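You operate a simulated robot arm through the tools that you are given. There is no shell and no other tool. Be economical: measure what you need, move in short steps, check, and stop when the job is done.

The job below is to be done with a simulated robot arm. You get a single attempt, and the scene is never put back.

TASK
Clear both order trays: rolls to the stock tray, patch to its tray.
Fine: the rolls stand upright; the purple patch tray holds the patches. Set down upright: roll end.
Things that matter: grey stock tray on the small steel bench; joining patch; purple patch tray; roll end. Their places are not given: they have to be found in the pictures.

Only the result counts: the job must be done as asked and must still hold three seconds after the hand-in. Knocking over, shifting, dropping, spilling or breaking anything else fails it.

THE ROBOT
A 6-joint arm with a fingered hand, fixed in place. Base frame: the origin is at the foot of the arm, x ahead of it, y to its left, z up; the work surface is at about z = 0.845. Readings come in m, rad, newtons and seconds.
With the tool pointing down near the work surface it reaches from about 0.3 to 0.7 m from the base axis. Its first joint turns from -2.897 to 2.897 rad. Payload 4 kg.
Tool frame: the origin (TCP) lies between the finger pads and is the grasp point; the fingertips stand 0.022 m ahead of it; z points along the fingers, y is the line along which they close. Largest opening 0.112 m; the body of the gripper starts 0.06 m behind the TCP. The gripper is a hand of 4 fingers: y runs from the thumb to the fingers, the wrist lies at [0, 0, -0.218] in the tool frame, and closing takes about 1.5 s.
Orientation is told as [roll, pitch, yaw] about the base's x, y, z axes, in that order, counted from this pose: with the fingers straight down and closing along the base's y, the tool's x points along the base's -x, its y along +y and its z along -z.

THE INTERFACE
- The arm moves only by the tool apply_moves. Its argument "moves" is a list of rows, each an object (a shift or turn left out is 0, a gripper value left out holds the last) with "claw": the finger opening in m, from 0 to 0.112; "delta_pos": the shift along the tool's x, y, z in units of 200 mm (1.0 is 200 mm), a list of three; "angular": the turn, a rotation vector about the tool's x, y, z in units of 180 degrees (1.0 is 180 degrees), a list of three. In form: [{"claw": claw, "delta_pos": [tx, ty, tz], "angular": [ax, ay, az]}, ...]. A call has 1 to 12 rows; each row is the pose to reach, as a shift and turn from the pose commanded when the call began, along the tool's axes at that moment. A call with a number of a shift or a turn outside -1 to 1 is refused whole. Rows are played at 5 a second. More than 0.05 m and 0.15 rad between two rows, or a gripper value outside its range, and nothing of the call is played. A pose out of reach is approached as far as the arm can. The call stops where the force on the tool passes 40 N (or 10 N more than at its start, if that is more) or the arm is blocked; 0.2 s more then pass. Each finger travels about 0.045 m/s and halts on what it meets, pressing with about 27 N; the grip force reading is that of the motor and also rises with nothing between the fingers. The clock runs only during rows and for 0.2 s after the last one: add rows that repeat a pose to give the fingers time. It gives the time, the measured TCP pose, the force on the tool (base axes), the opening and the grip force at its end, in the units of the frame above (readings bear some noise), with the torque about the TCP (base axes, N m) and any sound that the robot's microphone picked up.
- Cameras (640 x 400 px; columns grow to the right, rows downward): "scene" is fixed at [0.3952, -0.6474, 1.4163]; the picture's right is [1.00, -0.05, 0.00], its down [-0.02, -0.48, -0.88] and it looks along [0.04, 0.88, -0.48] (base axes); focal length 322 px, centre (320, 200). "wrist" rides on the gripper at [0.069, 0.004, -0.083] in the tool frame; the picture's right is [-0.06, 1.00, 0.00], its down [-0.77, -0.05, -0.64] and it looks along [-0.64, -0.04, 0.77] (tool axes); focal length 243 px, centre (320, 200).
- capture(camera): a new picture of that camera. It takes no simulated time.
- preshape(shape): the hand has 4 fingers and takes this shape, open, in about a second: jaw (thumb against the fingers, like two jaws); tri (thumb and two fingers); tip (a fingertip pinch); poke (one finger out to press); point (the index stretched); flat (the hand flat); cup (the hand cupped); fist (a fist). The gripper value then closes the fingers along that shape, each until it touches; the sizes above hold for jaw. It gives what a move gives, with no picture.
- probe_pixels(camera, pixels): for up to 12 pixels [column, row] of the newest picture of that camera ("zoom" is the newest enlarged one), the place [x, y, z] in the base frame of the surface seen there, good to about 0.002 m, but the place of the scene camera against the robot may be out by one fixed shift of up to 0.012 m in any direction. It takes no simulated time.
- close_up(camera, box): a new picture of the part [left, top, right, bottom] of that camera's present view, enlarged. It takes no simulated time.
- close_job(): hands the job in; it is judged then, once.

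Work in short steps. Measure before you move; look again where a grasp or a placing could have gone wrong, and mend it. You have 80 turns and 46 pictures in all, those below and enlarged ones among them. Open the gripper and draw the arm clear of the work before you hand the job in, unless the task says otherwise; then end with one line.

The tools are called after "Emit:" as name(argument=value, ...) on one line, values as JSON. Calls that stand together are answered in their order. apply_moves: Moves the arm, as the interface text tells. Its arguments: {"type":"object","properties":{"moves":{"type":"array"}},"required":["moves"]} The other tools are called the same way: preshape (shape) gives the hand a shape; capture (camera) takes a picture; probe_pixels (camera, pixels) gives the place of the surface under pixels of a picture; close_up (camera, box) takes an enlarged picture of a part of a camera's view; close_job () hands the job in.

At the start:

```text
clock: 0.0
eef_pos: [0.3494, 0.4037, 1.0357]
ee_rot: [-0.001, 0.001, 0.0]
wrist_force: [0.2, -0.8, 0.0]
torque: [-0.02, 0.02, 0.03]
grip_width: 0.1119
finger_force: 0.1
shape: jaw
```

scene: 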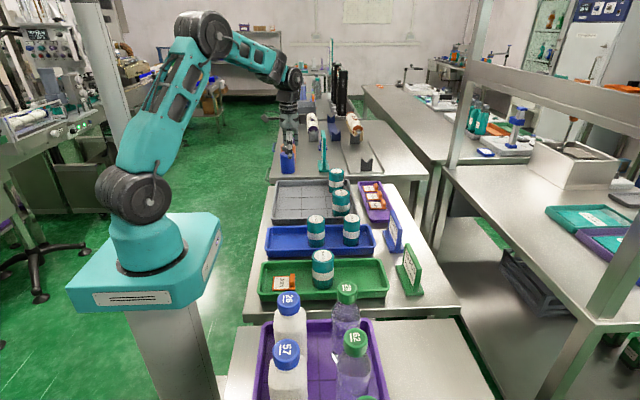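
wrist: 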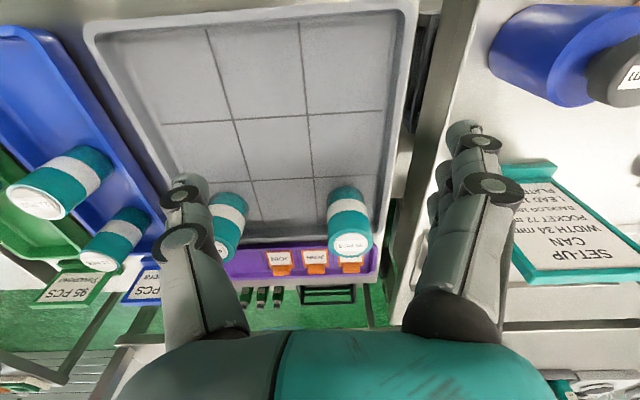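

The scene shows blue tray rolls at about (316,230), (351,230), green tray roll at (322,268) and a patch at (278,283). I enlarge the tray area for measuring.

Emit:
close_up(camera="scene", box=[240, 160, 440, 310])

```text
2.67 times, centred on (340, 235) of scene
```

zoom: 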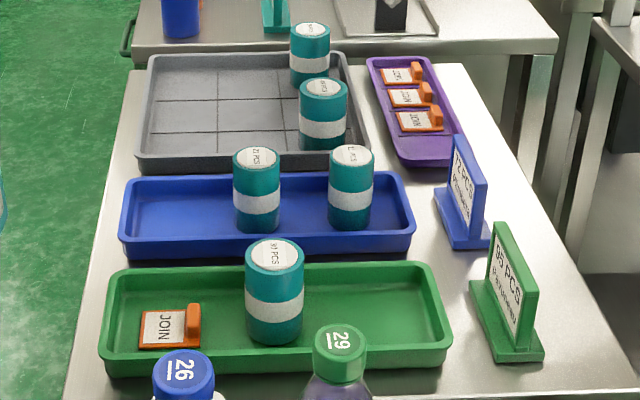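

The enlargement shows three rolls in the order trays, tops at zoom (257,157), (352,154), (275,252), and a patch at (170,328). I probe these and the tray landmarks.

Emit:
probe_pixels(camera="zoom", pixels=[[257, 157], [352, 154], [275, 252], [311, 30], [321, 86], [165, 330], [193, 315], [200, 90], [200, 205], [390, 330], [430, 140], [412, 120]])

Emit:
probe_pixels(camera="zoom", pixels=[[236, 158], [279, 158], [257, 146], [257, 170], [246, 252], [303, 252], [275, 239], [275, 268], [331, 154], [373, 154], [350, 146], [350, 165]])

Emit:
probe_pixels(camera="zoom", pixels=[[148, 60], [345, 54], [140, 158], [370, 155], [127, 182], [402, 180], [110, 280], [437, 270], [372, 62], [430, 60], [402, 160], [460, 155]])

Emit:
probe_pixels(camera="zoom", pixels=[[140, 347], [143, 311], [187, 345], [194, 305], [198, 345], [200, 305], [192, 330], [400, 77], [420, 72], [405, 97], [426, 90], [435, 115]])

```text
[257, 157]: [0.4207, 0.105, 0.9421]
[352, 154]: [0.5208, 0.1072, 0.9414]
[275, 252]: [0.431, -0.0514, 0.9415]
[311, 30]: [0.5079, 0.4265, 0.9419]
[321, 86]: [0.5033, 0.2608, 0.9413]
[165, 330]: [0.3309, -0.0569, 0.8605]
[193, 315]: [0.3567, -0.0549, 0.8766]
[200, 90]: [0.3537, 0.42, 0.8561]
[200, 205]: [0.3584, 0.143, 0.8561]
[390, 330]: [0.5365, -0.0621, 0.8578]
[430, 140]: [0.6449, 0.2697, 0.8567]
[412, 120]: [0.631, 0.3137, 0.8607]
```

```text
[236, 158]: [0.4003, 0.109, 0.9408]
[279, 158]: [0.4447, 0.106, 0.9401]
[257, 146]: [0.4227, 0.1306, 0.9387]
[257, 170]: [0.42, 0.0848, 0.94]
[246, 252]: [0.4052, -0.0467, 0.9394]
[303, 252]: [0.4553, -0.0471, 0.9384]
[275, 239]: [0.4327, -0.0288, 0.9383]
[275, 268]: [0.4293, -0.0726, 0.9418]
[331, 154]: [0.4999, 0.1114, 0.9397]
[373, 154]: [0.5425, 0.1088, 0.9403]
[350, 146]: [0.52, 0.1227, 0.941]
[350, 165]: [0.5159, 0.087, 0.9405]
```

```text
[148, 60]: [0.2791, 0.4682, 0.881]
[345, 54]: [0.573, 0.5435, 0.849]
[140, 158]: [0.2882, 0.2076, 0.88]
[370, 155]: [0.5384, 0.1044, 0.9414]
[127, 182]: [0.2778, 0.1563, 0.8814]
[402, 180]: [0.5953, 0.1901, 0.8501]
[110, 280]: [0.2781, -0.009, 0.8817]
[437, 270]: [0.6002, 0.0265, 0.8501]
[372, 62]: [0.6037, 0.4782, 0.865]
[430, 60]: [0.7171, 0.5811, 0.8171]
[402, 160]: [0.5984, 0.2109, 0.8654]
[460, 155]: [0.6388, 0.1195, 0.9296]
```

```text
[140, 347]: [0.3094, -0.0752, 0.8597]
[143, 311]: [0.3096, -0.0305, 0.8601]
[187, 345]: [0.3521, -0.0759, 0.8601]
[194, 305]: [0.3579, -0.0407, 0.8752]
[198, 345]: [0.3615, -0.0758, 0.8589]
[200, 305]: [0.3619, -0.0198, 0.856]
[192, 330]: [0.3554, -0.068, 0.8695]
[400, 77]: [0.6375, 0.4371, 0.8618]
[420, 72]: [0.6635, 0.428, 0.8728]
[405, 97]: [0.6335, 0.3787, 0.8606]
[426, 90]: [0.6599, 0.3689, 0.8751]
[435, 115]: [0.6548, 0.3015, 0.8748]
```

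Rolls: about 0.044-0.05 m wide, tops at 0.941, floors 0.856. To remove the scene camera's fixed shift I probe the same things in the wrist picture: roll tops at (351,246), (45,205), (98,262), and tray corners.

Emit:
probe_pixels(camera="wrist", pixels=[[351, 246], [334, 246], [370, 246], [40, 200], [98, 262], [278, 256], [314, 255], [350, 255], [240, 120], [300, 115], [252, 182], [310, 179]])

Emit:
close_up(camera="scene", box=[260, 260, 320, 305])

```text
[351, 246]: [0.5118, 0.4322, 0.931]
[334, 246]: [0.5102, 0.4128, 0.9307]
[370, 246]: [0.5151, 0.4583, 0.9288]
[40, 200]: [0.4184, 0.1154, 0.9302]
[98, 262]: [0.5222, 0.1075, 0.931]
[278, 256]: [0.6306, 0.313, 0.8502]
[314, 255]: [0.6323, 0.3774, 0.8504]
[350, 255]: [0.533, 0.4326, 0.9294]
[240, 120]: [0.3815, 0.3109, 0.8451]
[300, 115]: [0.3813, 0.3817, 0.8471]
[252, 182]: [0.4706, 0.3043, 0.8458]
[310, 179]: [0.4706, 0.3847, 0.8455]
```

```text
8.89 times, centred on (290, 282) of scene
```

zoom: 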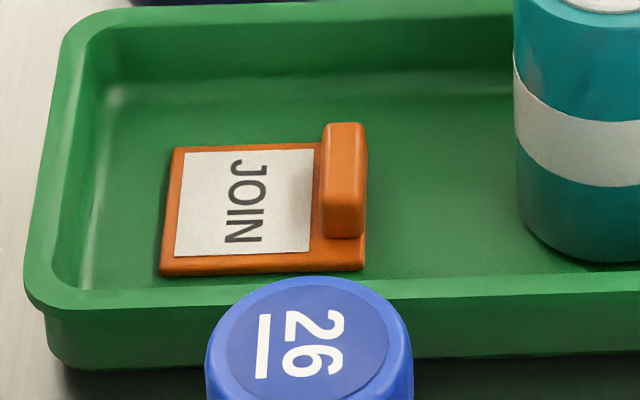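

The scene camera reads about 0.0105 m too high in z; floor is really at 0.8455, roll tops 0.931. I probe the patch's and tab's corners in this enlargement.

Emit:
probe_pixels(camera="zoom", pixels=[[165, 268], [178, 152], [360, 265], [325, 128], [358, 128], [345, 170], [345, 134], [345, 200], [325, 180], [362, 180], [300, 15], [300, 290]])

Emit:
apply_moves(moves=[{"delta_pos": [-0.15, -0.15, 0]}, {"delta_pos": [-0.3, -0.3, 0]}, {"delta_pos": [-0.4, -0.5, 0]}, {"delta_pos": [-0.4, -0.7, 0]}, {"delta_pos": [-0.4, -0.9, 0]}, {"delta_pos": [-0.4, -1.0, 0]}])

Emit:
capture(camera="wrist")

```text
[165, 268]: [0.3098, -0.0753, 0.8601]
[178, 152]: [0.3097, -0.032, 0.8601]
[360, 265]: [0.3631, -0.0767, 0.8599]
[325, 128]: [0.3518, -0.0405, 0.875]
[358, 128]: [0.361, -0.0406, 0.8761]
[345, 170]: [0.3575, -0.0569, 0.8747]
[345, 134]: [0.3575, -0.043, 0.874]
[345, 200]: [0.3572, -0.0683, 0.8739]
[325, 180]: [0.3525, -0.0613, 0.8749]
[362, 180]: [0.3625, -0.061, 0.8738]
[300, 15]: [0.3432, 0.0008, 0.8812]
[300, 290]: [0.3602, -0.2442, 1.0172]
```

```text
clock: 1.4
eef_pos: [0.4286, 0.2046, 1.0363]
ee_rot: [0.0, 0.001, 0.0]
wrist_force: [0.6, -0.2, -0.3]
torque: [-0.02, 0.05, 0.02]
grip_width: 0.1116
finger_force: 0.0
shape: jaw
```

```text
41 pictures are left
```

wrist: 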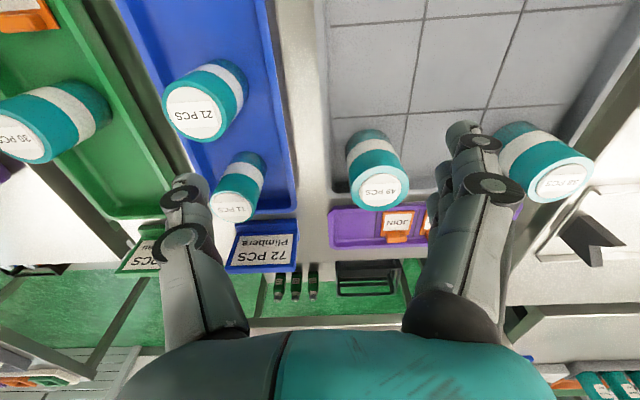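

Roll tops now at (197,112), (231,206), (23,138), stock rolls (380,187), (562,182). I probe their rims for centres, and the grid lines.

Emit:
probe_pixels(camera="wrist", pixels=[[167, 112], [226, 112], [197, 85], [197, 138], [212, 206], [250, 206], [231, 194], [231, 217], [353, 187], [407, 187], [380, 170], [380, 205]])

Emit:
probe_pixels(camera="wrist", pixels=[[421, 22], [408, 113], [521, 12], [486, 107], [332, 27], [340, 120], [526, 180], [592, 178], [290, 130], [320, 130], [330, 190], [410, 190]])

```text
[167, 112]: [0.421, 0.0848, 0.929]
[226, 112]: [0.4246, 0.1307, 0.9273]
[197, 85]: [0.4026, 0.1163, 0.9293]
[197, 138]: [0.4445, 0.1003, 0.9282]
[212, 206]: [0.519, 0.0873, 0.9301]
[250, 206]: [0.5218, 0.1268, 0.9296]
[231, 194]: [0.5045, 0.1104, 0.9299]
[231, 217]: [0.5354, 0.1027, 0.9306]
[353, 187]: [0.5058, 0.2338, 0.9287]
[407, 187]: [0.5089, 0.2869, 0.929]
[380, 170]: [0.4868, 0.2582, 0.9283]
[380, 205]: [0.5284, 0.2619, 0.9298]
```

```text
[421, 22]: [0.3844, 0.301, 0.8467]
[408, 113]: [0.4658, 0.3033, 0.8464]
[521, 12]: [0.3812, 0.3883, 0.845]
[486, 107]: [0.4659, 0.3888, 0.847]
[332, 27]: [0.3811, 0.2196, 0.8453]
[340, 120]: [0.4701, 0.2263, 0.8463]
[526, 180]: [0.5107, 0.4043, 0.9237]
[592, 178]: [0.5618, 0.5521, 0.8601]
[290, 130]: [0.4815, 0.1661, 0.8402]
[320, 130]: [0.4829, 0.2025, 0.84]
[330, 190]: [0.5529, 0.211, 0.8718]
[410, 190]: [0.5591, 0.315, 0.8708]
```

Roll centres in the robot frame: A (0.4235,0.108), B (0.520,0.107), C about (0.4315,-0.051); stock grid lines x 0.383/0.467, y 0.302/0.3885. I go over A and descend to TCP z 0.905 with fingers straddling in y.

Emit:
apply_moves(moves=[{"claw": 0.112, "delta_pos": [0.0125, -0.24, 0]}, {"delta_pos": [0.0255, -0.483, 0]}, {"delta_pos": [0.0255, -0.483, 0]}, {"delta_pos": [0.0255, -0.483, 0.2]}, {"delta_pos": [0.0255, -0.483, 0.4]}, {"delta_pos": [0.0255, -0.483, 0.55]}, {"delta_pos": [0.0255, -0.483, 0.656]}, {"delta_pos": [0.0255, -0.483, 0.656]}])

Emit:
capture(camera="wrist")

```text
clock: 3.2
eef_pos: [0.4234, 0.1085, 0.9057]
ee_rot: [0.0, 0.001, 0.0]
wrist_force: [0.0, -0.6, -0.1]
torque: [0.02, -0.02, -0.05]
grip_width: 0.1119
finger_force: 0.0
shape: jaw
```

```text
40 pictures are left
```

wrist: 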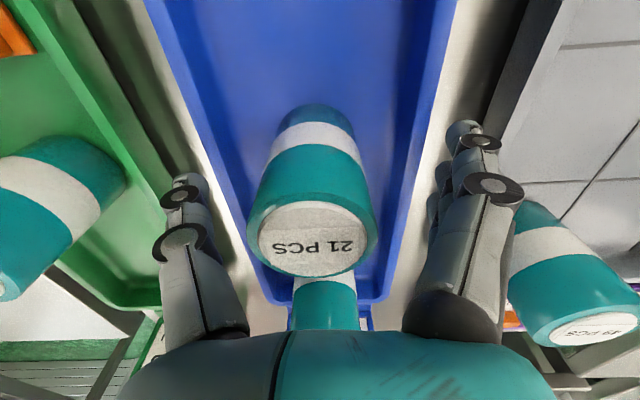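

The roll sits centred between the fingers at (313,240). I close on it, waiting about 2 s.

Emit:
apply_moves(moves=[{"claw": 0.03}, {"claw": 0.03}, {"claw": 0.03}, {"claw": 0.03}, {"claw": 0.03}, {"claw": 0.03}, {"claw": 0.03}, {"claw": 0.03}, {"claw": 0.03}, {"claw": 0.03}])

```text
clock: 5.4
eef_pos: [0.4243, 0.108, 0.9051]
ee_rot: [-0.001, 0.0, 0.002]
wrist_force: [0.5, 0.0, 0.2]
torque: [-0.02, -0.03, -0.04]
grip_width: 0.0387
finger_force: 26.9
shape: jaw
```

Grip holds at 0.0387 m with 27 N. I lift 0.13 m and check.

Emit:
apply_moves(moves=[{"delta_pos": [0, 0, -0.1]}, {"delta_pos": [0, 0, -0.25]}, {"delta_pos": [0, 0, -0.4]}, {"delta_pos": [0, 0, -0.55]}, {"delta_pos": [0, 0, -0.65]}, {"delta_pos": [0, 0, -0.65]}])

Emit:
capture(camera="wrist")

```text
clock: 6.8
eef_pos: [0.4231, 0.1078, 1.0352]
ee_rot: [0.0, 0.0, 0.001]
wrist_force: [-0.8, 0.3, -0.5]
torque: [0.0, -0.01, 0.0]
grip_width: 0.0383
finger_force: 27.4
shape: jaw
```

```text
39 pictures are left
```

wrist: 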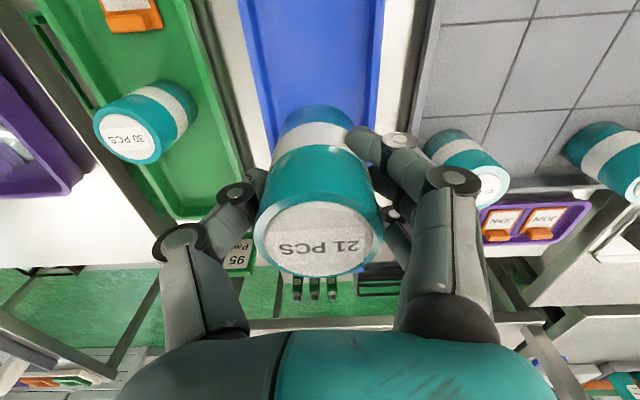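

The roll is held upright. I carry it to the free stock cell at (0.341,0.345), in two calls because of the shift limit.

Emit:
apply_moves(moves=[{"delta_pos": [0.05, 0.12, 0]}, {"delta_pos": [0.13, 0.3, 0]}, {"delta_pos": [0.21, 0.48, 0]}, {"delta_pos": [0.29, 0.66, 0]}, {"delta_pos": [0.37, 0.84, 0]}, {"delta_pos": [0.41, 1.0, 0]}, {"delta_pos": [0.41, 1.0, 0]}])

Emit:
apply_moves(moves=[{"delta_pos": [0, 0.185, 0]}, {"delta_pos": [0, 0.185, 0]}, {"delta_pos": [0, 0.185, 0.2]}, {"delta_pos": [0, 0.185, 0.4]}, {"delta_pos": [0, 0.185, 0.55]}, {"delta_pos": [0, 0.185, 0.6]}, {"delta_pos": [0, 0.185, 0.6]}])

Emit:
capture(camera="wrist")

```text
clock: 8.4
eef_pos: [0.3406, 0.3089, 1.0351]
ee_rot: [0.001, -0.001, -0.001]
wrist_force: [-0.5, 0.6, -0.6]
torque: [-0.01, -0.03, 0.0]
grip_width: 0.0383
finger_force: 27.1
shape: jaw
```

```text
clock: 10.0
eef_pos: [0.3411, 0.3447, 0.9154]
ee_rot: [0.0, 0.001, 0.001]
wrist_force: [-0.4, 0.3, -0.5]
torque: [-0.03, 0.01, 0.0]
grip_width: 0.038
finger_force: 27.2
shape: jaw
```

```text
38 pictures are left
```

wrist: 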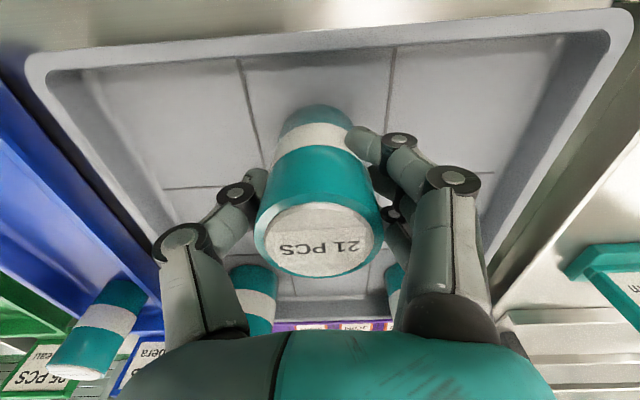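

About 0.010 m remain to the floor (grasped at TCP z 0.905). I lower slowly.

Emit:
apply_moves(moves=[{"delta_pos": [0, 0, 0.02]}, {"delta_pos": [0, 0, 0.035]}, {"delta_pos": [0, 0, 0.044]}, {"delta_pos": [0, 0, 0.049]}, {"delta_pos": [0, 0, 0.049]}])

```text
clock: 11.2
eef_pos: [0.3415, 0.3441, 0.9053]
ee_rot: [0.0, -0.001, 0.0]
wrist_force: [0.3, -0.1, -0.9]
torque: [0.01, -0.01, 0.01]
grip_width: 0.0377
finger_force: 26.4
shape: jaw
```

No clear contact yet; I lower 1.5 mm more.

Emit:
apply_moves(moves=[{"delta_pos": [0, 0, 0.004]}, {"delta_pos": [0, 0, 0.0075]}, {"delta_pos": [0, 0, 0.0075]}])

```text
clock: 12.0
eef_pos: [0.3421, 0.3448, 0.9041]
ee_rot: [0.002, 0.002, 0.001]
wrist_force: [-1.8, -4.5, 15.4]
torque: [-0.09, 0.04, -0.03]
grip_width: 0.0382
finger_force: 27.0
shape: jaw
```

Contact with 15 N. I ease back slightly and open fully.

Emit:
apply_moves(moves=[{"delta_pos": [0, 0, -0.003]}, {"claw": 0.06, "delta_pos": [0, 0, -0.003]}, {"claw": 0.08, "delta_pos": [0, 0, -0.003]}, {"claw": 0.112, "delta_pos": [0, 0, -0.003]}, {"delta_pos": [0, 0, -0.003]}, {"delta_pos": [0, 0, -0.003]}, {"delta_pos": [0, 0, -0.003]}, {"delta_pos": [0, 0, -0.003]}, {"delta_pos": [0, 0, -0.003]}])

Emit:
capture(camera="wrist")

```text
clock: 14.0
eef_pos: [0.3421, 0.3448, 0.904]
ee_rot: [0.0, 0.001, -0.001]
wrist_force: [0.5, 0.1, 0.1]
torque: [-0.03, 0.01, 0.01]
grip_width: 0.1121
finger_force: 0.2
shape: jaw
```

```text
37 pictures are left
```

wrist: 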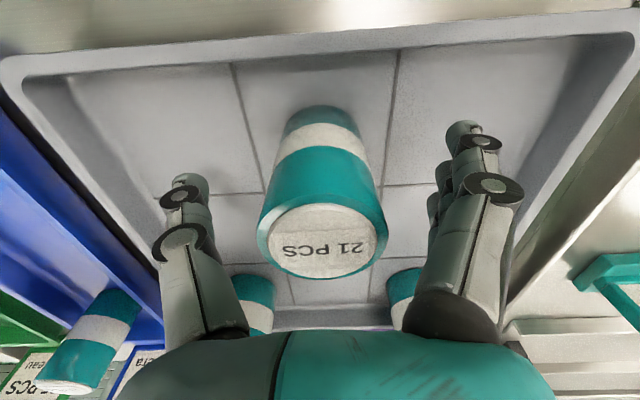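

The roll stands upright. I rise and move toward roll B at (0.520,0.107).

Emit:
apply_moves(moves=[{"delta_pos": [0, 0, -0.2]}, {"delta_pos": [0, 0, -0.4]}, {"delta_pos": [0, 0, -0.6]}, {"delta_pos": [0, 0, -0.66]}, {"delta_pos": [-0.15, -0.18, -0.66]}, {"delta_pos": [-0.3, -0.36, -0.66]}, {"delta_pos": [-0.45, -0.54, -0.66]}, {"delta_pos": [-0.6, -0.72, -0.66]}, {"delta_pos": [-0.75, -0.9, -0.66]}, {"delta_pos": [-0.89, -1.0, -0.66]}, {"delta_pos": [-0.89, -1.0, -0.66]}])

Emit:
apply_moves(moves=[{"delta_pos": [0, -0.189, 0]}, {"delta_pos": [0, -0.189, 0]}, {"delta_pos": [0, -0.189, 0.2]}, {"delta_pos": [0, -0.189, 0.35]}])

Emit:
capture(camera="wrist")

```text
clock: 16.4
eef_pos: [0.5188, 0.1456, 1.037]
ee_rot: [0.001, 0.002, 0.0]
wrist_force: [-1.7, -0.3, -0.9]
torque: [-0.01, -0.01, 0.01]
grip_width: 0.1118
finger_force: 0.1
shape: jaw
```

```text
clock: 17.4
eef_pos: [0.5196, 0.1075, 0.9678]
ee_rot: [0.0, 0.001, 0.0]
wrist_force: [-0.3, -0.2, -0.3]
torque: [-0.01, 0.0, -0.01]
grip_width: 0.112
finger_force: 0.2
shape: jaw
```

```text
36 pictures are left
```

wrist: 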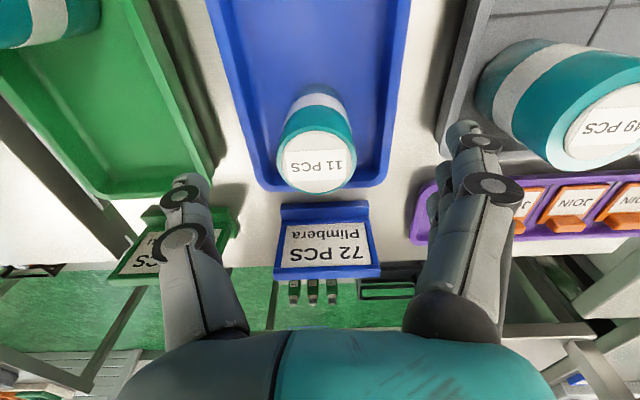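

Roll B is centred at (317,160), sign clear. I descend to z 0.905 and close.

Emit:
apply_moves(moves=[{"delta_pos": [0, 0, 0.15]}, {"delta_pos": [0, 0, 0.28]}, {"delta_pos": [0, 0, 0.314]}, {"delta_pos": [0, 0, 0.314]}, {"claw": 0.03, "delta_pos": [0, 0, 0.314]}, {"delta_pos": [0, 0, 0.314]}, {"delta_pos": [0, 0, 0.314]}, {"delta_pos": [0, 0, 0.314]}, {"delta_pos": [0, 0, 0.314]}, {"delta_pos": [0, 0, 0.314]}, {"delta_pos": [0, 0, 0.314]}, {"delta_pos": [0, 0, 0.314]}])

Emit:
apply_moves(moves=[{"delta_pos": [0, 0, 0]}, {"delta_pos": [0, 0, 0]}, {"delta_pos": [0, 0, -0.1]}, {"delta_pos": [0, 0, -0.25]}, {"delta_pos": [0, 0, -0.4]}, {"delta_pos": [0, 0, -0.55]}, {"delta_pos": [0, 0, -0.65]}, {"delta_pos": [0, 0, -0.65]}])

Emit:
capture(camera="wrist")

```text
clock: 20.0
eef_pos: [0.5194, 0.108, 0.9037]
ee_rot: [0.001, 0.001, 0.0]
wrist_force: [1.9, -0.2, -0.1]
torque: [-0.02, 0.02, -0.02]
grip_width: 0.0332
finger_force: 26.8
shape: jaw
```

```text
clock: 21.8
eef_pos: [0.5209, 0.1085, 1.0346]
ee_rot: [0.0, 0.001, -0.001]
wrist_force: [0.5, 0.6, -0.4]
torque: [-0.01, -0.01, -0.02]
grip_width: 0.0331
finger_force: 26.9
shape: jaw
```

```text
35 pictures are left
```

wrist: 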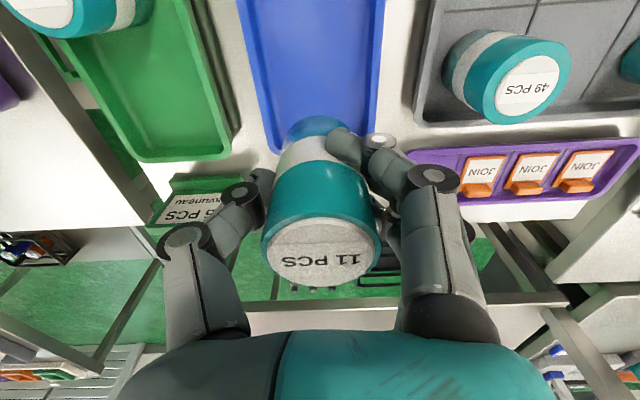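

Roll B is held upright. I carry it to (0.425,0.43), moving in two calls.

Emit:
apply_moves(moves=[{"delta_pos": [0.08, 0.12, 0]}, {"delta_pos": [0.18, 0.3, 0]}, {"delta_pos": [0.28, 0.48, 0]}, {"delta_pos": [0.38, 0.66, 0]}, {"delta_pos": [0.48, 0.84, 0]}, {"delta_pos": [0.48, 1.0, 0]}])

Emit:
apply_moves(moves=[{"delta_pos": [0, 0.2, 0]}, {"delta_pos": [0, 0.4, 0]}, {"delta_pos": [0, 0.61, 0]}, {"delta_pos": [0, 0.61, 0]}, {"delta_pos": [0, 0.61, 0.2]}, {"delta_pos": [0, 0.61, 0.4]}, {"delta_pos": [0, 0.61, 0.55]}, {"delta_pos": [0, 0.61, 0.6]}, {"delta_pos": [0, 0.61, 0.62]}])

Emit:
capture(camera="wrist")

```text
clock: 23.2
eef_pos: [0.4236, 0.3083, 1.0346]
ee_rot: [-0.001, 0.0, 0.0]
wrist_force: [0.0, -0.8, -0.6]
torque: [0.01, -0.03, 0.03]
grip_width: 0.0333
finger_force: 27.1
shape: jaw
```

```text
clock: 25.2
eef_pos: [0.4248, 0.4289, 0.9083]
ee_rot: [-0.001, 0.0, 0.0]
wrist_force: [0.2, -0.1, -0.5]
torque: [0.03, -0.02, 0.02]
grip_width: 0.0331
finger_force: 27.3
shape: jaw
```

```text
34 pictures are left
```

wrist: 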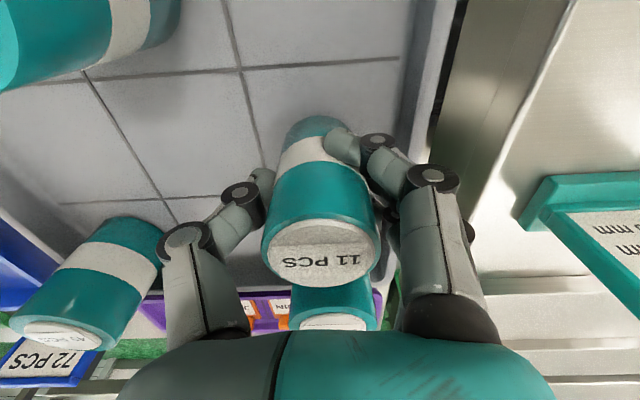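

Over the cell, about 3-4 mm to go. I lower slowly to contact.

Emit:
apply_moves(moves=[{"delta_pos": [0, 0, 0.008]}, {"delta_pos": [0, 0, 0.015]}, {"delta_pos": [0, 0, 0.019]}, {"delta_pos": [0, 0, 0.019]}])

```text
clock: 26.2
eef_pos: [0.4235, 0.4286, 0.906]
ee_rot: [0.001, 0.0, -0.001]
wrist_force: [0.0, 0.0, -0.6]
torque: [-0.01, 0.01, -0.03]
grip_width: 0.033
finger_force: 26.7
shape: jaw
```

Not yet in contact; another 2 mm.

Emit:
apply_moves(moves=[{"delta_pos": [0, 0, 0.004]}, {"delta_pos": [0, 0, 0.007]}, {"delta_pos": [0, 0, 0.01]}, {"delta_pos": [0, 0, 0.01]}])

```text
clock: 27.2
eef_pos: [0.4239, 0.4287, 0.9037]
ee_rot: [0.0, 0.001, 0.001]
wrist_force: [-0.4, 0.1, -0.4]
torque: [0.01, -0.02, 0.01]
grip_width: 0.0332
finger_force: 27.1
shape: jaw
```

Still free; another 1.5 mm.

Emit:
apply_moves(moves=[{"delta_pos": [0, 0, 0.004]}, {"delta_pos": [0, 0, 0.0075]}, {"delta_pos": [0, 0, 0.0075]}])

```text
clock: 28.0
eef_pos: [0.4244, 0.4294, 0.9028]
ee_rot: [0.001, 0.0, 0.0]
wrist_force: [0.3, 0.1, 4.8]
torque: [0.03, -0.06, 0.02]
grip_width: 0.0334
finger_force: 26.8
shape: jaw
```

Contact at 5 N. I open slowly in place.

Emit:
apply_moves(moves=[{"claw": 0.04}, {"claw": 0.06}, {"claw": 0.08}, {"claw": 0.112}, {}, {}, {}, {}, {}])

Emit:
capture(camera="wrist")

```text
clock: 30.0
eef_pos: [0.4232, 0.4282, 0.9013]
ee_rot: [0.0, 0.0, 0.0]
wrist_force: [-0.4, 0.1, 0.6]
torque: [-0.02, 0.0, 0.05]
grip_width: 0.1118
finger_force: 0.0
shape: jaw
```

```text
33 pictures are left
```

wrist: 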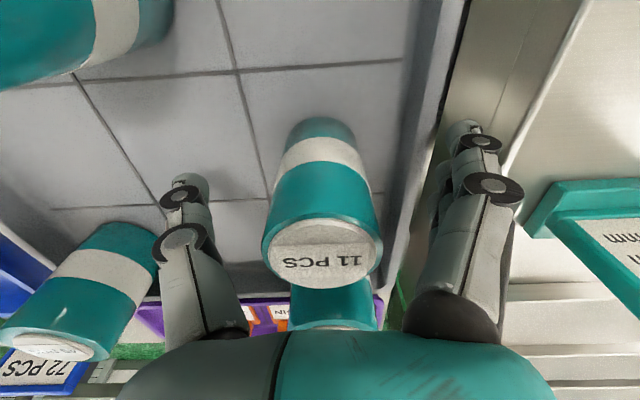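

Roll B stands. I rise and head for roll C at (0.4315,-0.051).

Emit:
apply_moves(moves=[{"delta_pos": [0, 0, -0.2]}, {"delta_pos": [0, 0, -0.4]}, {"delta_pos": [0, 0, -0.6]}, {"delta_pos": [0, 0, -0.67]}, {"delta_pos": [0, -0.2, -0.67]}, {"delta_pos": [0, -0.4, -0.67]}, {"delta_pos": [0, -0.6, -0.67]}, {"delta_pos": [0, -0.8, -0.67]}, {"delta_pos": [0, -1.0, -0.67]}])

Emit:
apply_moves(moves=[{"delta_pos": [0, -0.2, 0]}, {"delta_pos": [0, -0.4, 0]}, {"delta_pos": [0, -0.6, 0]}, {"delta_pos": [0, -0.8, 0]}, {"delta_pos": [0, -1.0, 0]}, {"delta_pos": [0, -1.0, 0]}])

Emit:
capture(camera="wrist")

```text
clock: 32.0
eef_pos: [0.423, 0.2288, 1.0367]
ee_rot: [-0.001, -0.001, -0.001]
wrist_force: [-0.8, 0.8, 0.6]
torque: [0.02, -0.05, 0.02]
grip_width: 0.1118
finger_force: 0.0
shape: jaw
```

```text
clock: 33.4
eef_pos: [0.4235, 0.0269, 1.0344]
ee_rot: [-0.001, 0.001, 0.0]
wrist_force: [0.4, 0.6, 0.1]
torque: [0.01, -0.01, 0.0]
grip_width: 0.1119
finger_force: 0.0
shape: jaw
```

```text
32 pictures are left
```

wrist: 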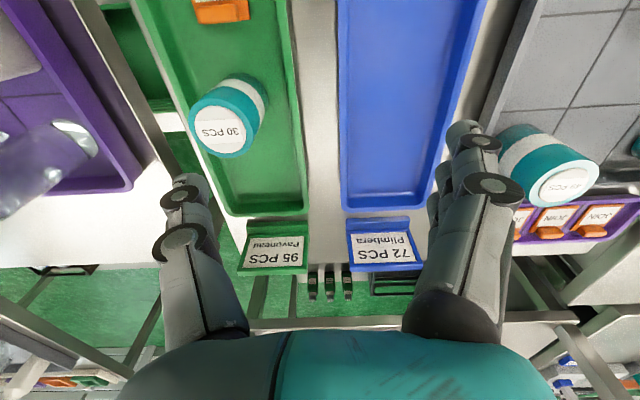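

Roll C's top is at (220,130), the bottle at (75,140). I probe both.

Emit:
probe_pixels(camera="wrist", pixels=[[191, 130], [250, 130], [220, 108], [220, 155], [75, 140], [95, 145], [50, 150], [222, 12], [200, 16], [246, 10], [222, 20], [220, 2]])

```text
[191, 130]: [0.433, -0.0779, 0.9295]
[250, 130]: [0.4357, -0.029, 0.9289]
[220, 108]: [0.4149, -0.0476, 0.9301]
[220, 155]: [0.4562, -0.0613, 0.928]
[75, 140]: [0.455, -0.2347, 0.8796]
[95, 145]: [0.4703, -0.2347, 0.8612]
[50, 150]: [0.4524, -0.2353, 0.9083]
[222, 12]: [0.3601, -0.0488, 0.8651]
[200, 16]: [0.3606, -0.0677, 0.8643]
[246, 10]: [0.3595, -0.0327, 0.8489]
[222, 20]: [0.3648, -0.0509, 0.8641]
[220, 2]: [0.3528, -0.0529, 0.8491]
```

C is centred near (0.432,-0.052); the bottle at y -0.235 is well clear. I descend on C.

Emit:
apply_moves(moves=[{"delta_pos": [-0.02, -0.2, 0]}, {"delta_pos": [-0.0425, -0.395, 0]}, {"delta_pos": [-0.0425, -0.395, 0]}, {"delta_pos": [-0.0425, -0.395, 0.2]}, {"delta_pos": [-0.0425, -0.395, 0.4]}, {"delta_pos": [-0.0425, -0.395, 0.55]}, {"delta_pos": [-0.0425, -0.395, 0.647]}, {"delta_pos": [-0.0425, -0.395, 0.647]}])

Emit:
capture(camera="wrist")

```text
clock: 35.2
eef_pos: [0.4345, -0.0501, 0.9076]
ee_rot: [-0.001, -0.001, 0.0]
wrist_force: [-0.4, 0.3, 0.1]
torque: [-0.02, 0.01, -0.01]
grip_width: 0.1119
finger_force: 0.0
shape: jaw
```

```text
31 pictures are left
```

wrist: 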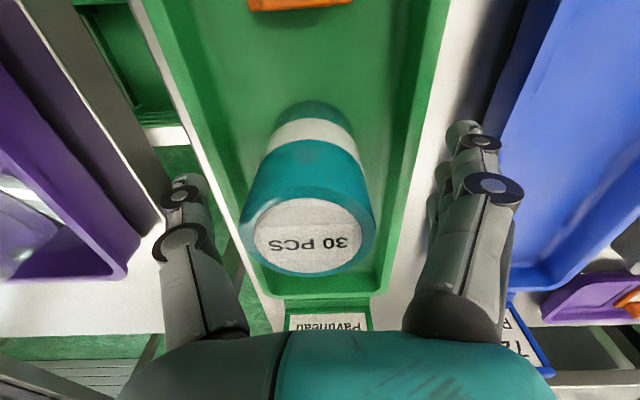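

The roll is ~3 mm left of the finger middle; I shift y by -2.5 mm, down 2.5 mm and close.

Emit:
apply_moves(moves=[{"delta_pos": [0, -0.0125, 0.0125]}, {"delta_pos": [0, -0.0125, 0.0125]}, {"claw": 0.03, "delta_pos": [0, -0.0125, 0.0125]}, {"delta_pos": [0, -0.0125, 0.0125]}, {"delta_pos": [0, -0.0125, 0.0125]}, {"delta_pos": [0, -0.0125, 0.0125]}, {"delta_pos": [0, -0.0125, 0.0125]}, {"delta_pos": [0, -0.0125, 0.0125]}, {"delta_pos": [0, -0.0125, 0.0125]}, {"delta_pos": [0, -0.0125, 0.0125]}, {"delta_pos": [0, -0.0125, 0.0125]}])

Emit:
apply_moves(moves=[{"delta_pos": [0, 0, -0.1]}, {"delta_pos": [0, 0, -0.25]}, {"delta_pos": [0, 0, -0.4]}, {"delta_pos": [0, 0, -0.55]}, {"delta_pos": [0, 0, -0.65]}, {"delta_pos": [0, 0, -0.65]}])

Emit:
capture(camera="wrist")

```text
clock: 37.6
eef_pos: [0.4326, -0.0532, 0.9039]
ee_rot: [0.0, -0.001, 0.001]
wrist_force: [-0.4, -0.2, 0.4]
torque: [0.0, 0.0, 0.01]
grip_width: 0.0414
finger_force: 27.2
shape: jaw
```

```text
clock: 39.0
eef_pos: [0.4314, -0.0521, 1.0342]
ee_rot: [-0.001, 0.0, 0.0]
wrist_force: [-0.3, -0.2, -0.6]
torque: [-0.01, 0.01, 0.01]
grip_width: 0.0414
finger_force: 26.4
shape: jaw
```

```text
30 pictures are left
```

wrist: 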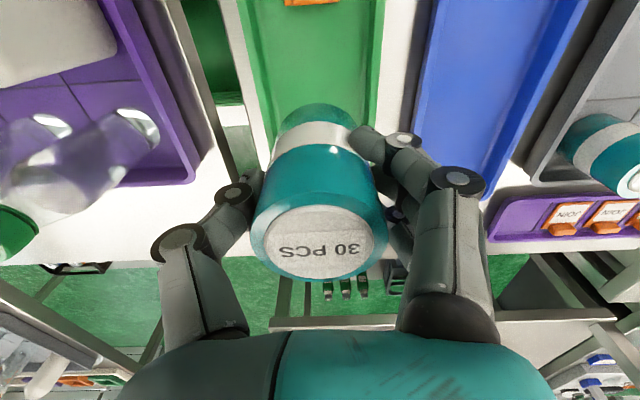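

Roll C is held upright. I carry it to (0.421,0.26).

Emit:
apply_moves(moves=[{"delta_pos": [0.02, 0.15, 0]}, {"delta_pos": [0.052, 0.35, 0]}, {"delta_pos": [0.052, 0.55, 0]}, {"delta_pos": [0.052, 0.75, 0]}, {"delta_pos": [0.052, 0.95, 0]}, {"delta_pos": [0.052, 1.0, 0]}])

Emit:
apply_moves(moves=[{"delta_pos": [0, 0.2, 0]}, {"delta_pos": [0, 0.4, 0]}, {"delta_pos": [0, 0.56, 0]}, {"delta_pos": [0, 0.56, 0]}, {"delta_pos": [0, 0.56, 0.2]}, {"delta_pos": [0, 0.56, 0.4]}, {"delta_pos": [0, 0.56, 0.55]}, {"delta_pos": [0, 0.56, 0.61]}, {"delta_pos": [0, 0.56, 0.633]}, {"delta_pos": [0, 0.56, 0.645]}, {"delta_pos": [0, 0.56, 0.645]}])

Emit:
capture(camera="wrist")

```text
clock: 40.4
eef_pos: [0.423, 0.1476, 1.0344]
ee_rot: [-0.001, 0.001, -0.001]
wrist_force: [-0.7, -0.1, -1.3]
torque: [0.02, -0.01, 0.0]
grip_width: 0.0411
finger_force: 27.1
shape: jaw
```

```text
clock: 42.8
eef_pos: [0.4216, 0.2597, 0.907]
ee_rot: [0.001, -0.001, 0.0]
wrist_force: [0.4, 0.6, -0.2]
torque: [0.01, -0.02, -0.01]
grip_width: 0.0411
finger_force: 27.4
shape: jaw
```

```text
29 pictures are left
```

wrist: 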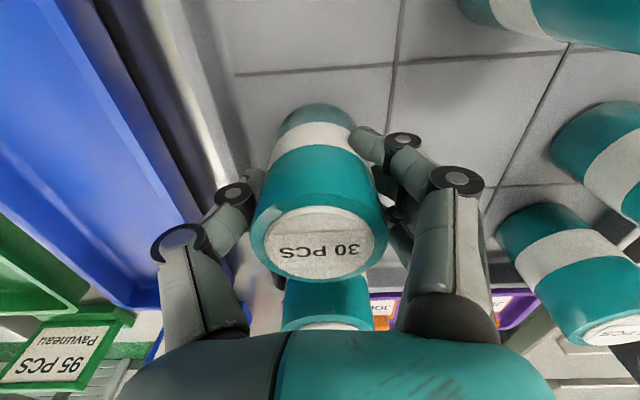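

Clear of neighbours. I lower in small steps to contact.

Emit:
apply_moves(moves=[{"delta_pos": [0, 0, 0.005]}, {"delta_pos": [0, 0, 0.01]}, {"delta_pos": [0, 0, 0.014]}, {"delta_pos": [0, 0, 0.014]}])

```text
clock: 43.8
eef_pos: [0.422, 0.2597, 0.904]
ee_rot: [0.001, -0.001, 0.0]
wrist_force: [-2.6, -1.4, 16.1]
torque: [-0.07, 0.0, -0.01]
grip_width: 0.0415
finger_force: 27.1
shape: jaw
```

Contact at 16 N. I ease back 0.5 mm and open.

Emit:
apply_moves(moves=[{"delta_pos": [0, 0, -0.003]}, {"claw": 0.06, "delta_pos": [0, 0, -0.003]}, {"claw": 0.08, "delta_pos": [0, 0, -0.003]}, {"claw": 0.112, "delta_pos": [0, 0, -0.003]}, {"delta_pos": [0, 0, -0.003]}, {"delta_pos": [0, 0, -0.003]}, {"delta_pos": [0, 0, -0.003]}, {"delta_pos": [0, 0, -0.003]}, {"delta_pos": [0, 0, -0.003]}])

Emit:
capture(camera="wrist")

```text
clock: 45.8
eef_pos: [0.4214, 0.2607, 0.9034]
ee_rot: [0.0, 0.0, 0.0]
wrist_force: [0.4, 0.2, 0.7]
torque: [0.02, 0.02, -0.03]
grip_width: 0.112
finger_force: 0.2
shape: jaw
```

```text
28 pictures are left
```

wrist: 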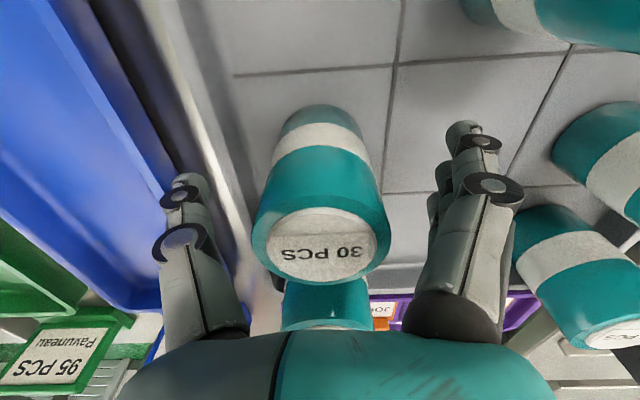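

All three rolls stand in the stock tray. I rise and move toward the patch, to about (0.36,0.06).

Emit:
apply_moves(moves=[{"delta_pos": [0, 0, -0.2]}, {"delta_pos": [0, 0, -0.4]}, {"delta_pos": [0, 0, -0.6]}, {"delta_pos": [0, 0, -0.66]}, {"delta_pos": [0.06, -0.2, -0.66]}, {"delta_pos": [0.12, -0.4, -0.66]}, {"delta_pos": [0.18, -0.6, -0.66]}, {"delta_pos": [0.24, -0.8, -0.66]}, {"delta_pos": [0.3, -1.0, -0.66]}, {"delta_pos": [0.31, -1.0, -0.66]}])

Emit:
apply_moves(moves=[{"angular": [0, 0, 0.045]}, {"angular": [0, 0, 0.09]}, {"angular": [0, 0, 0.135]}, {"angular": [0, 0, 0.18]}, {"angular": [0, 0, 0.225]}, {"angular": [0, 0, 0.27]}, {"angular": [0, 0, 0.315]}, {"angular": [0, 0, 0.36]}, {"angular": [0, 0, 0.405]}, {"angular": [0, 0, 0.45]}, {"angular": [0, 0, 0.49]}, {"angular": [0, 0, 0.5]}])

Emit:
capture(camera="wrist")

```text
clock: 48.0
eef_pos: [0.3606, 0.0601, 1.0347]
ee_rot: [-0.001, 0.001, 0.0]
wrist_force: [0.3, -0.4, 0.6]
torque: [-0.03, 0.01, 0.02]
grip_width: 0.1119
finger_force: 0.0
shape: jaw
```

```text
clock: 50.6
eef_pos: [0.3613, 0.0593, 1.0363]
ee_rot: [0.001, 0.0, -1.57]
wrist_force: [0.9, 0.3, -0.4]
torque: [0.0, -0.01, 0.0]
grip_width: 0.1118
finger_force: 0.1
shape: jaw
```

```text
27 pictures are left
```

wrist: 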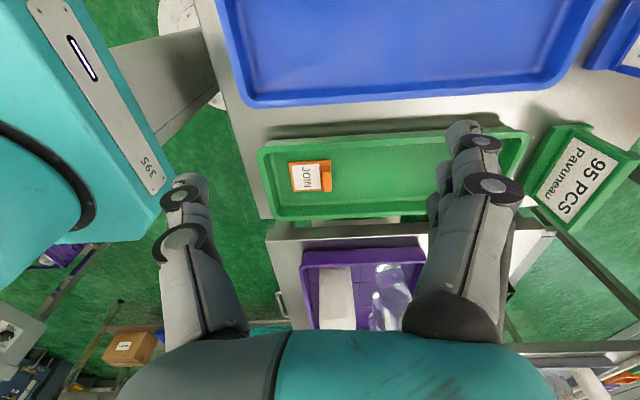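

The tab appears at about (326,177). I enlarge it for exact probing.

Emit:
close_up(camera="wrist", box=[256, 130, 384, 210])

```text
5.00 times, centred on (320, 170) of wrist
```

zoom: 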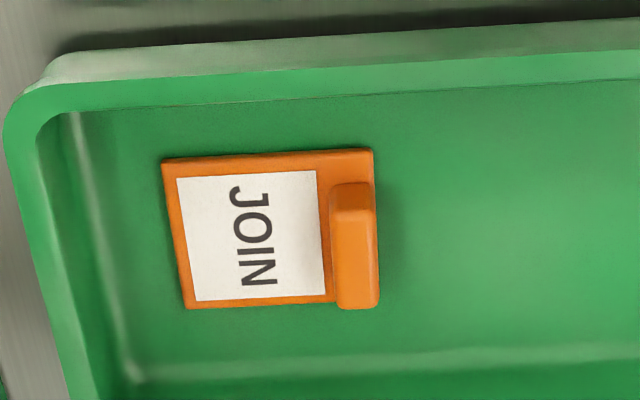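

I probe the tab faces, plate corners and tray walls here.

Emit:
probe_pixels(camera="zoom", pixels=[[334, 215], [374, 215], [352, 188], [352, 230], [352, 260], [352, 300], [338, 280], [375, 280], [166, 163], [188, 305], [250, 95], [250, 380]])

```text
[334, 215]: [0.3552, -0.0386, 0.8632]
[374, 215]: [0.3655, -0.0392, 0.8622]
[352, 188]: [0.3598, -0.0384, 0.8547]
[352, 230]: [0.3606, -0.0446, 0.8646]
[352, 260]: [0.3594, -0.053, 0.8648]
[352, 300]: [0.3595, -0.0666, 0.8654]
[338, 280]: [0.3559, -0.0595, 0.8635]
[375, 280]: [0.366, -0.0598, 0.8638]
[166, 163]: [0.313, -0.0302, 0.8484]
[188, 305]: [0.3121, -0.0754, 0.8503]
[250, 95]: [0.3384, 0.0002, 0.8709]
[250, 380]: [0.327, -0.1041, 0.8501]
```

Tab: x 0.355-0.366, y -0.068..-0.038, top 0.865. I move above it, pre-close to 0.05 and stop at z 0.90 to look.

Emit:
apply_moves(moves=[{"claw": 0.05, "delta_pos": [-0.2, -0.002, 0]}, {"delta_pos": [-0.4, -0.004, 0]}, {"delta_pos": [-0.56, -0.004, 0]}, {"delta_pos": [-0.56, -0.004, 0]}, {"delta_pos": [-0.56, -0.004, 0.2]}, {"delta_pos": [-0.56, -0.004, 0.4]}, {"delta_pos": [-0.56, -0.004, 0.55]}, {"delta_pos": [-0.56, -0.004, 0.68]}, {"delta_pos": [-0.56, -0.004, 0.68]}])

Emit:
capture(camera="wrist")

Emit:
close_up(camera="scene", box=[220, 190, 380, 310])

```text
clock: 52.6
eef_pos: [0.3598, -0.0529, 0.9001]
ee_rot: [0.0, 0.0, -1.571]
wrist_force: [0.5, 0.5, 1.4]
torque: [0.0, 0.01, -0.03]
grip_width: 0.0507
finger_force: 0.0
shape: jaw
```

```text
25 pictures are left
```

wrist: 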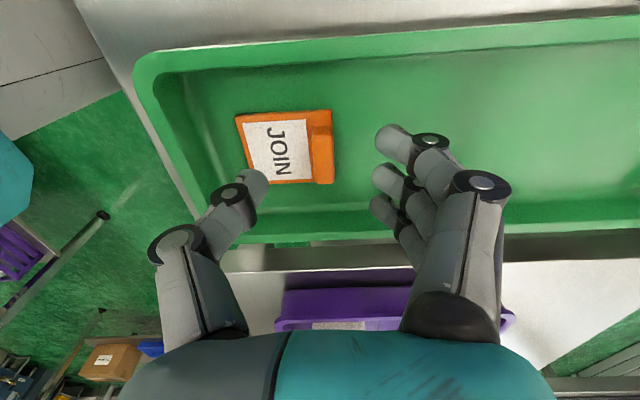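

```text
3.33 times, centred on (300, 250) of scene
```

zoom: 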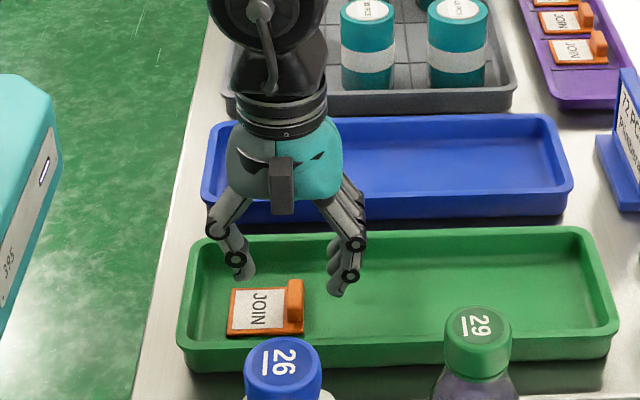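

Thumb tip at (258,180), fingers at (388,135), (385,178), (378,207). I probe their tips to see their lowest points and spans.

Emit:
probe_pixels(camera="wrist", pixels=[[262, 180], [255, 176], [380, 130], [386, 145], [392, 128], [377, 172], [384, 182], [374, 203], [380, 210], [420, 155], [320, 140], [310, 220]])

```text
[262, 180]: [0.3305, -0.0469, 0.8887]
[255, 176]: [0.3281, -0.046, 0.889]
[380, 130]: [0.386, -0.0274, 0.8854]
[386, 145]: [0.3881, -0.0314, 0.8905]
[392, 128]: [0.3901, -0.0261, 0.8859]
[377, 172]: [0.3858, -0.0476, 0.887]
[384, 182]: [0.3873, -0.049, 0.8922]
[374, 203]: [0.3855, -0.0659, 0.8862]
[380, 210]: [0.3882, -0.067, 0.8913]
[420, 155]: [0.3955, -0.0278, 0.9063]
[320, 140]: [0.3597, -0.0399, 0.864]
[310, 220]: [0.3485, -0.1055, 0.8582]
```

The geometry agrees: pads at x 0.334/0.385, tips at ~0.878, tab between. I descend to TCP 0.8745 and then close.

Emit:
apply_moves(moves=[{"delta_pos": [0, 0, 0.06]}, {"delta_pos": [0, 0, 0.11]}, {"delta_pos": [0, 0, 0.128]}, {"delta_pos": [0, 0, 0.128]}])

Emit:
apply_moves(moves=[{"claw": 0.03}, {"claw": 0.015}, {"claw": 0.0}, {}, {}, {}, {}, {}])

Emit:
capture(camera="wrist")

```text
clock: 53.6
eef_pos: [0.3604, -0.0509, 0.8734]
ee_rot: [0.001, 0.002, -1.571]
wrist_force: [-0.4, 0.2, 0.6]
torque: [-0.01, 0.03, 0.01]
grip_width: 0.0508
finger_force: 0.1
shape: jaw
```

```text
clock: 55.4
eef_pos: [0.3592, -0.0519, 0.8728]
ee_rot: [0.001, -0.001, -1.571]
wrist_force: [-0.4, 0.2, 1.7]
torque: [0.05, 0.02, 0.01]
grip_width: 0.0016
finger_force: 26.6
shape: jaw
```

```text
23 pictures are left
```

wrist: 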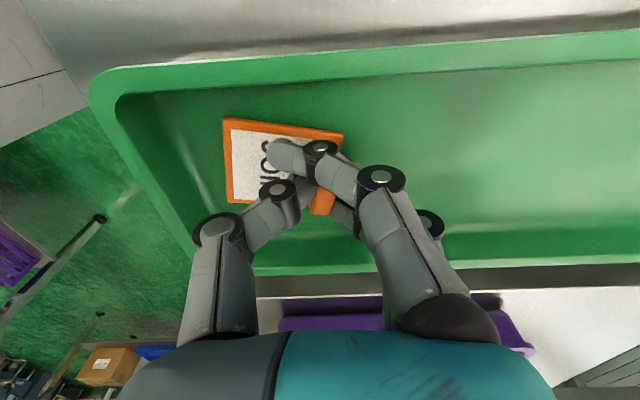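

The near finger slid past the tab over the label and the width reads 0.0016, so the grip is doubtful. I open, rise, and try the fingertip pinch shape instead.

Emit:
apply_moves(moves=[{"claw": 0.02}, {"claw": 0.05}, {}, {}, {}, {}, {"delta_pos": [0, 0, -0.05]}, {"delta_pos": [0, 0, -0.2]}, {"delta_pos": [0, 0, -0.4]}, {"delta_pos": [0, 0, -0.4]}])

Emit:
preshape(shape="tip")

Emit:
capture(camera="wrist")

```text
clock: 57.6
eef_pos: [0.3602, -0.0521, 0.9543]
ee_rot: [0.0, -0.001, -1.571]
wrist_force: [0.7, 1.3, 1.0]
torque: [-0.03, -0.01, -0.02]
grip_width: 0.0492
finger_force: 0.1
shape: jaw
```

```text
clock: 58.5
eef_pos: [0.3584, -0.0532, 0.9543]
ee_rot: [0.0, 0.001, -1.569]
wrist_force: [-0.9, -0.9, 0.0]
torque: [0.0, -0.01, 0.0]
grip_width: 0.1121
finger_force: 0.1
shape: tip
```

```text
22 pictures are left
```

wrist: 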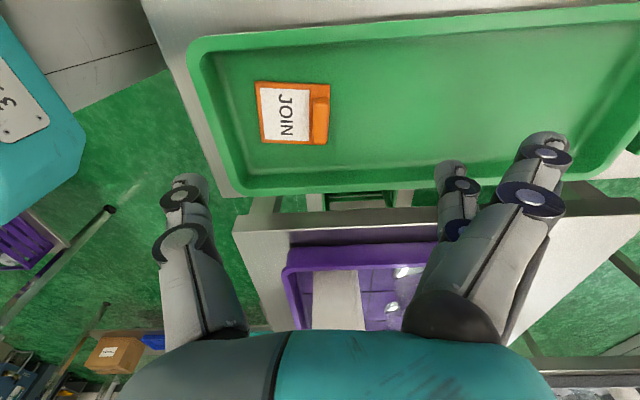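

The patch is nearly undisturbed. In tip shape I close to 0.03 in the air to see which fingertips meet and where.

Emit:
apply_moves(moves=[{"claw": 0.03}, {}, {}, {}, {}, {}])

Emit:
capture(camera="wrist")

```text
clock: 59.9
eef_pos: [0.3606, -0.0523, 0.9536]
ee_rot: [0.0, 0.001, -1.571]
wrist_force: [0.5, -0.6, 0.0]
torque: [-0.02, -0.02, 0.0]
grip_width: 0.0303
finger_force: 0.1
shape: tip
```

```text
21 pictures are left
```

wrist: 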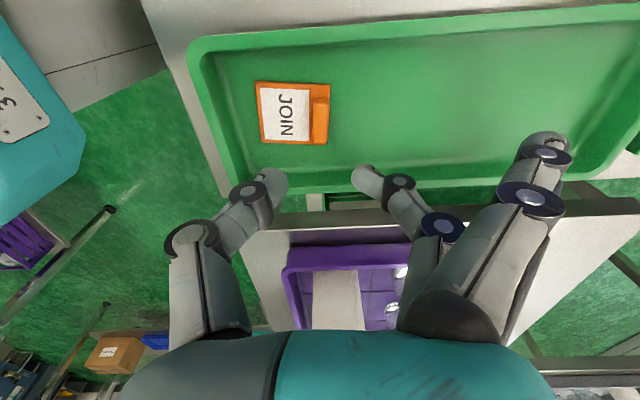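

Now the thumb (278,180) opposes one finger (362,178); the others are held away. I probe tips for height and the raised finger's height.

Emit:
probe_pixels(camera="wrist", pixels=[[280, 178], [272, 172], [285, 190], [358, 175], [366, 168], [355, 185], [535, 140], [550, 135], [530, 150], [318, 95], [318, 130], [260, 90]])

Emit:
close_up(camera="wrist", box=[240, 70, 352, 150])

```text
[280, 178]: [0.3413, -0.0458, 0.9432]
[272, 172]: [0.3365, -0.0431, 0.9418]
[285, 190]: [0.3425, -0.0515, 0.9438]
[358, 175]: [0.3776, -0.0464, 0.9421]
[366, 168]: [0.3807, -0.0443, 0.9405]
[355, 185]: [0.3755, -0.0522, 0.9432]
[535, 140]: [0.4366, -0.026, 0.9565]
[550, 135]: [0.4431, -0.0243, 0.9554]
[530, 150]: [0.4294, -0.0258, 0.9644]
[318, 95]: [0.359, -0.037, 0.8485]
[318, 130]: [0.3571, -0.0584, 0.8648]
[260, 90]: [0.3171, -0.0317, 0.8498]
```

```text
5.00 times, centred on (296, 110) of wrist
```

zoom: 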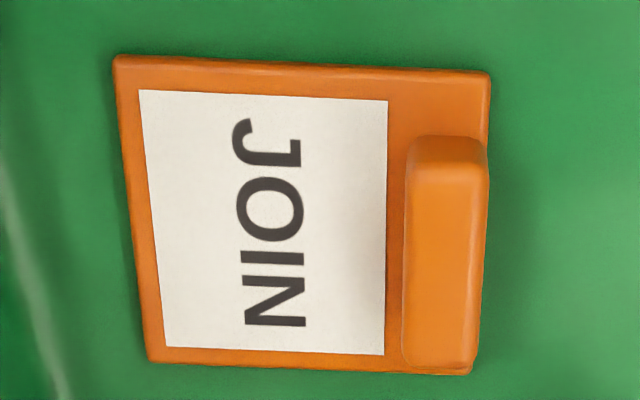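

The pinch is centred at x 0.359, y -0.052, tips ~0.022 below the TCP. I probe the slightly turned tab in this enlargement.

Emit:
probe_pixels(camera="zoom", pixels=[[410, 170], [483, 170], [406, 340], [474, 340], [447, 155], [440, 250], [437, 345], [440, 362], [118, 60], [152, 358], [485, 75], [465, 372]])

```text
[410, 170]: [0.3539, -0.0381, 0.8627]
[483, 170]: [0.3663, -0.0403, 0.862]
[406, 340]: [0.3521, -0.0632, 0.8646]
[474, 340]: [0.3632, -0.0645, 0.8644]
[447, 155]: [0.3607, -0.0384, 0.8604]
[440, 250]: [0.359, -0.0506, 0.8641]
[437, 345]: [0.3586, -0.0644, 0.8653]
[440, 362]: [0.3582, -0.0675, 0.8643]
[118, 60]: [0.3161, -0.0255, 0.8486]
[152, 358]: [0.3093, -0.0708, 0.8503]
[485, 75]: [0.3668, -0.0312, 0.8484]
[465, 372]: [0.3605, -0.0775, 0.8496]
```

The patch is turned about -7°; I turn the hand to match (+0.039 about tool z) and descend on the tab (centre 0.359,-0.052) to TCP z 0.873.

Emit:
apply_moves(moves=[{"claw": 0.035, "delta_pos": [0, -0.006, 0.05], "angular": [0, 0, 0.039]}, {"delta_pos": [0, -0.006, 0.2], "angular": [0, 0, 0.039]}, {"delta_pos": [0, -0.006, 0.33], "angular": [0, 0, 0.039]}, {"delta_pos": [0, -0.006, 0.38], "angular": [0, 0, 0.039]}, {"delta_pos": [0, -0.006, 0.404], "angular": [0, 0, 0.039]}, {"delta_pos": [0, -0.006, 0.404], "angular": [0, 0, 0.039]}])

Emit:
apply_moves(moves=[{"claw": 0.02}, {"claw": 0.01}, {"claw": 0.0}, {}, {}, {}])

Emit:
capture(camera="wrist")

```text
clock: 61.3
eef_pos: [0.357, -0.053, 0.8723]
ee_rot: [0.0, 0.0, -1.693]
wrist_force: [-0.3, -0.1, -0.1]
torque: [-0.01, 0.02, 0.03]
grip_width: 0.0347
finger_force: 0.0
shape: tip
```

```text
clock: 62.7
eef_pos: [0.3569, -0.0534, 0.8736]
ee_rot: [-0.001, -0.001, -1.692]
wrist_force: [0.1, -1.0, 0.8]
torque: [0.03, 0.02, 0.04]
grip_width: 0.0068
finger_force: 27.2
shape: tip
```

```text
19 pictures are left
```

wrist: 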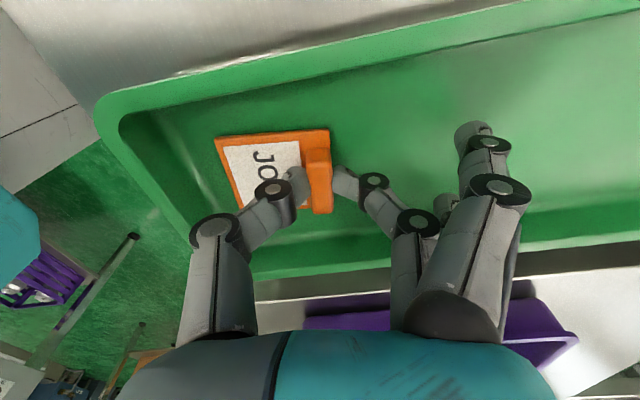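

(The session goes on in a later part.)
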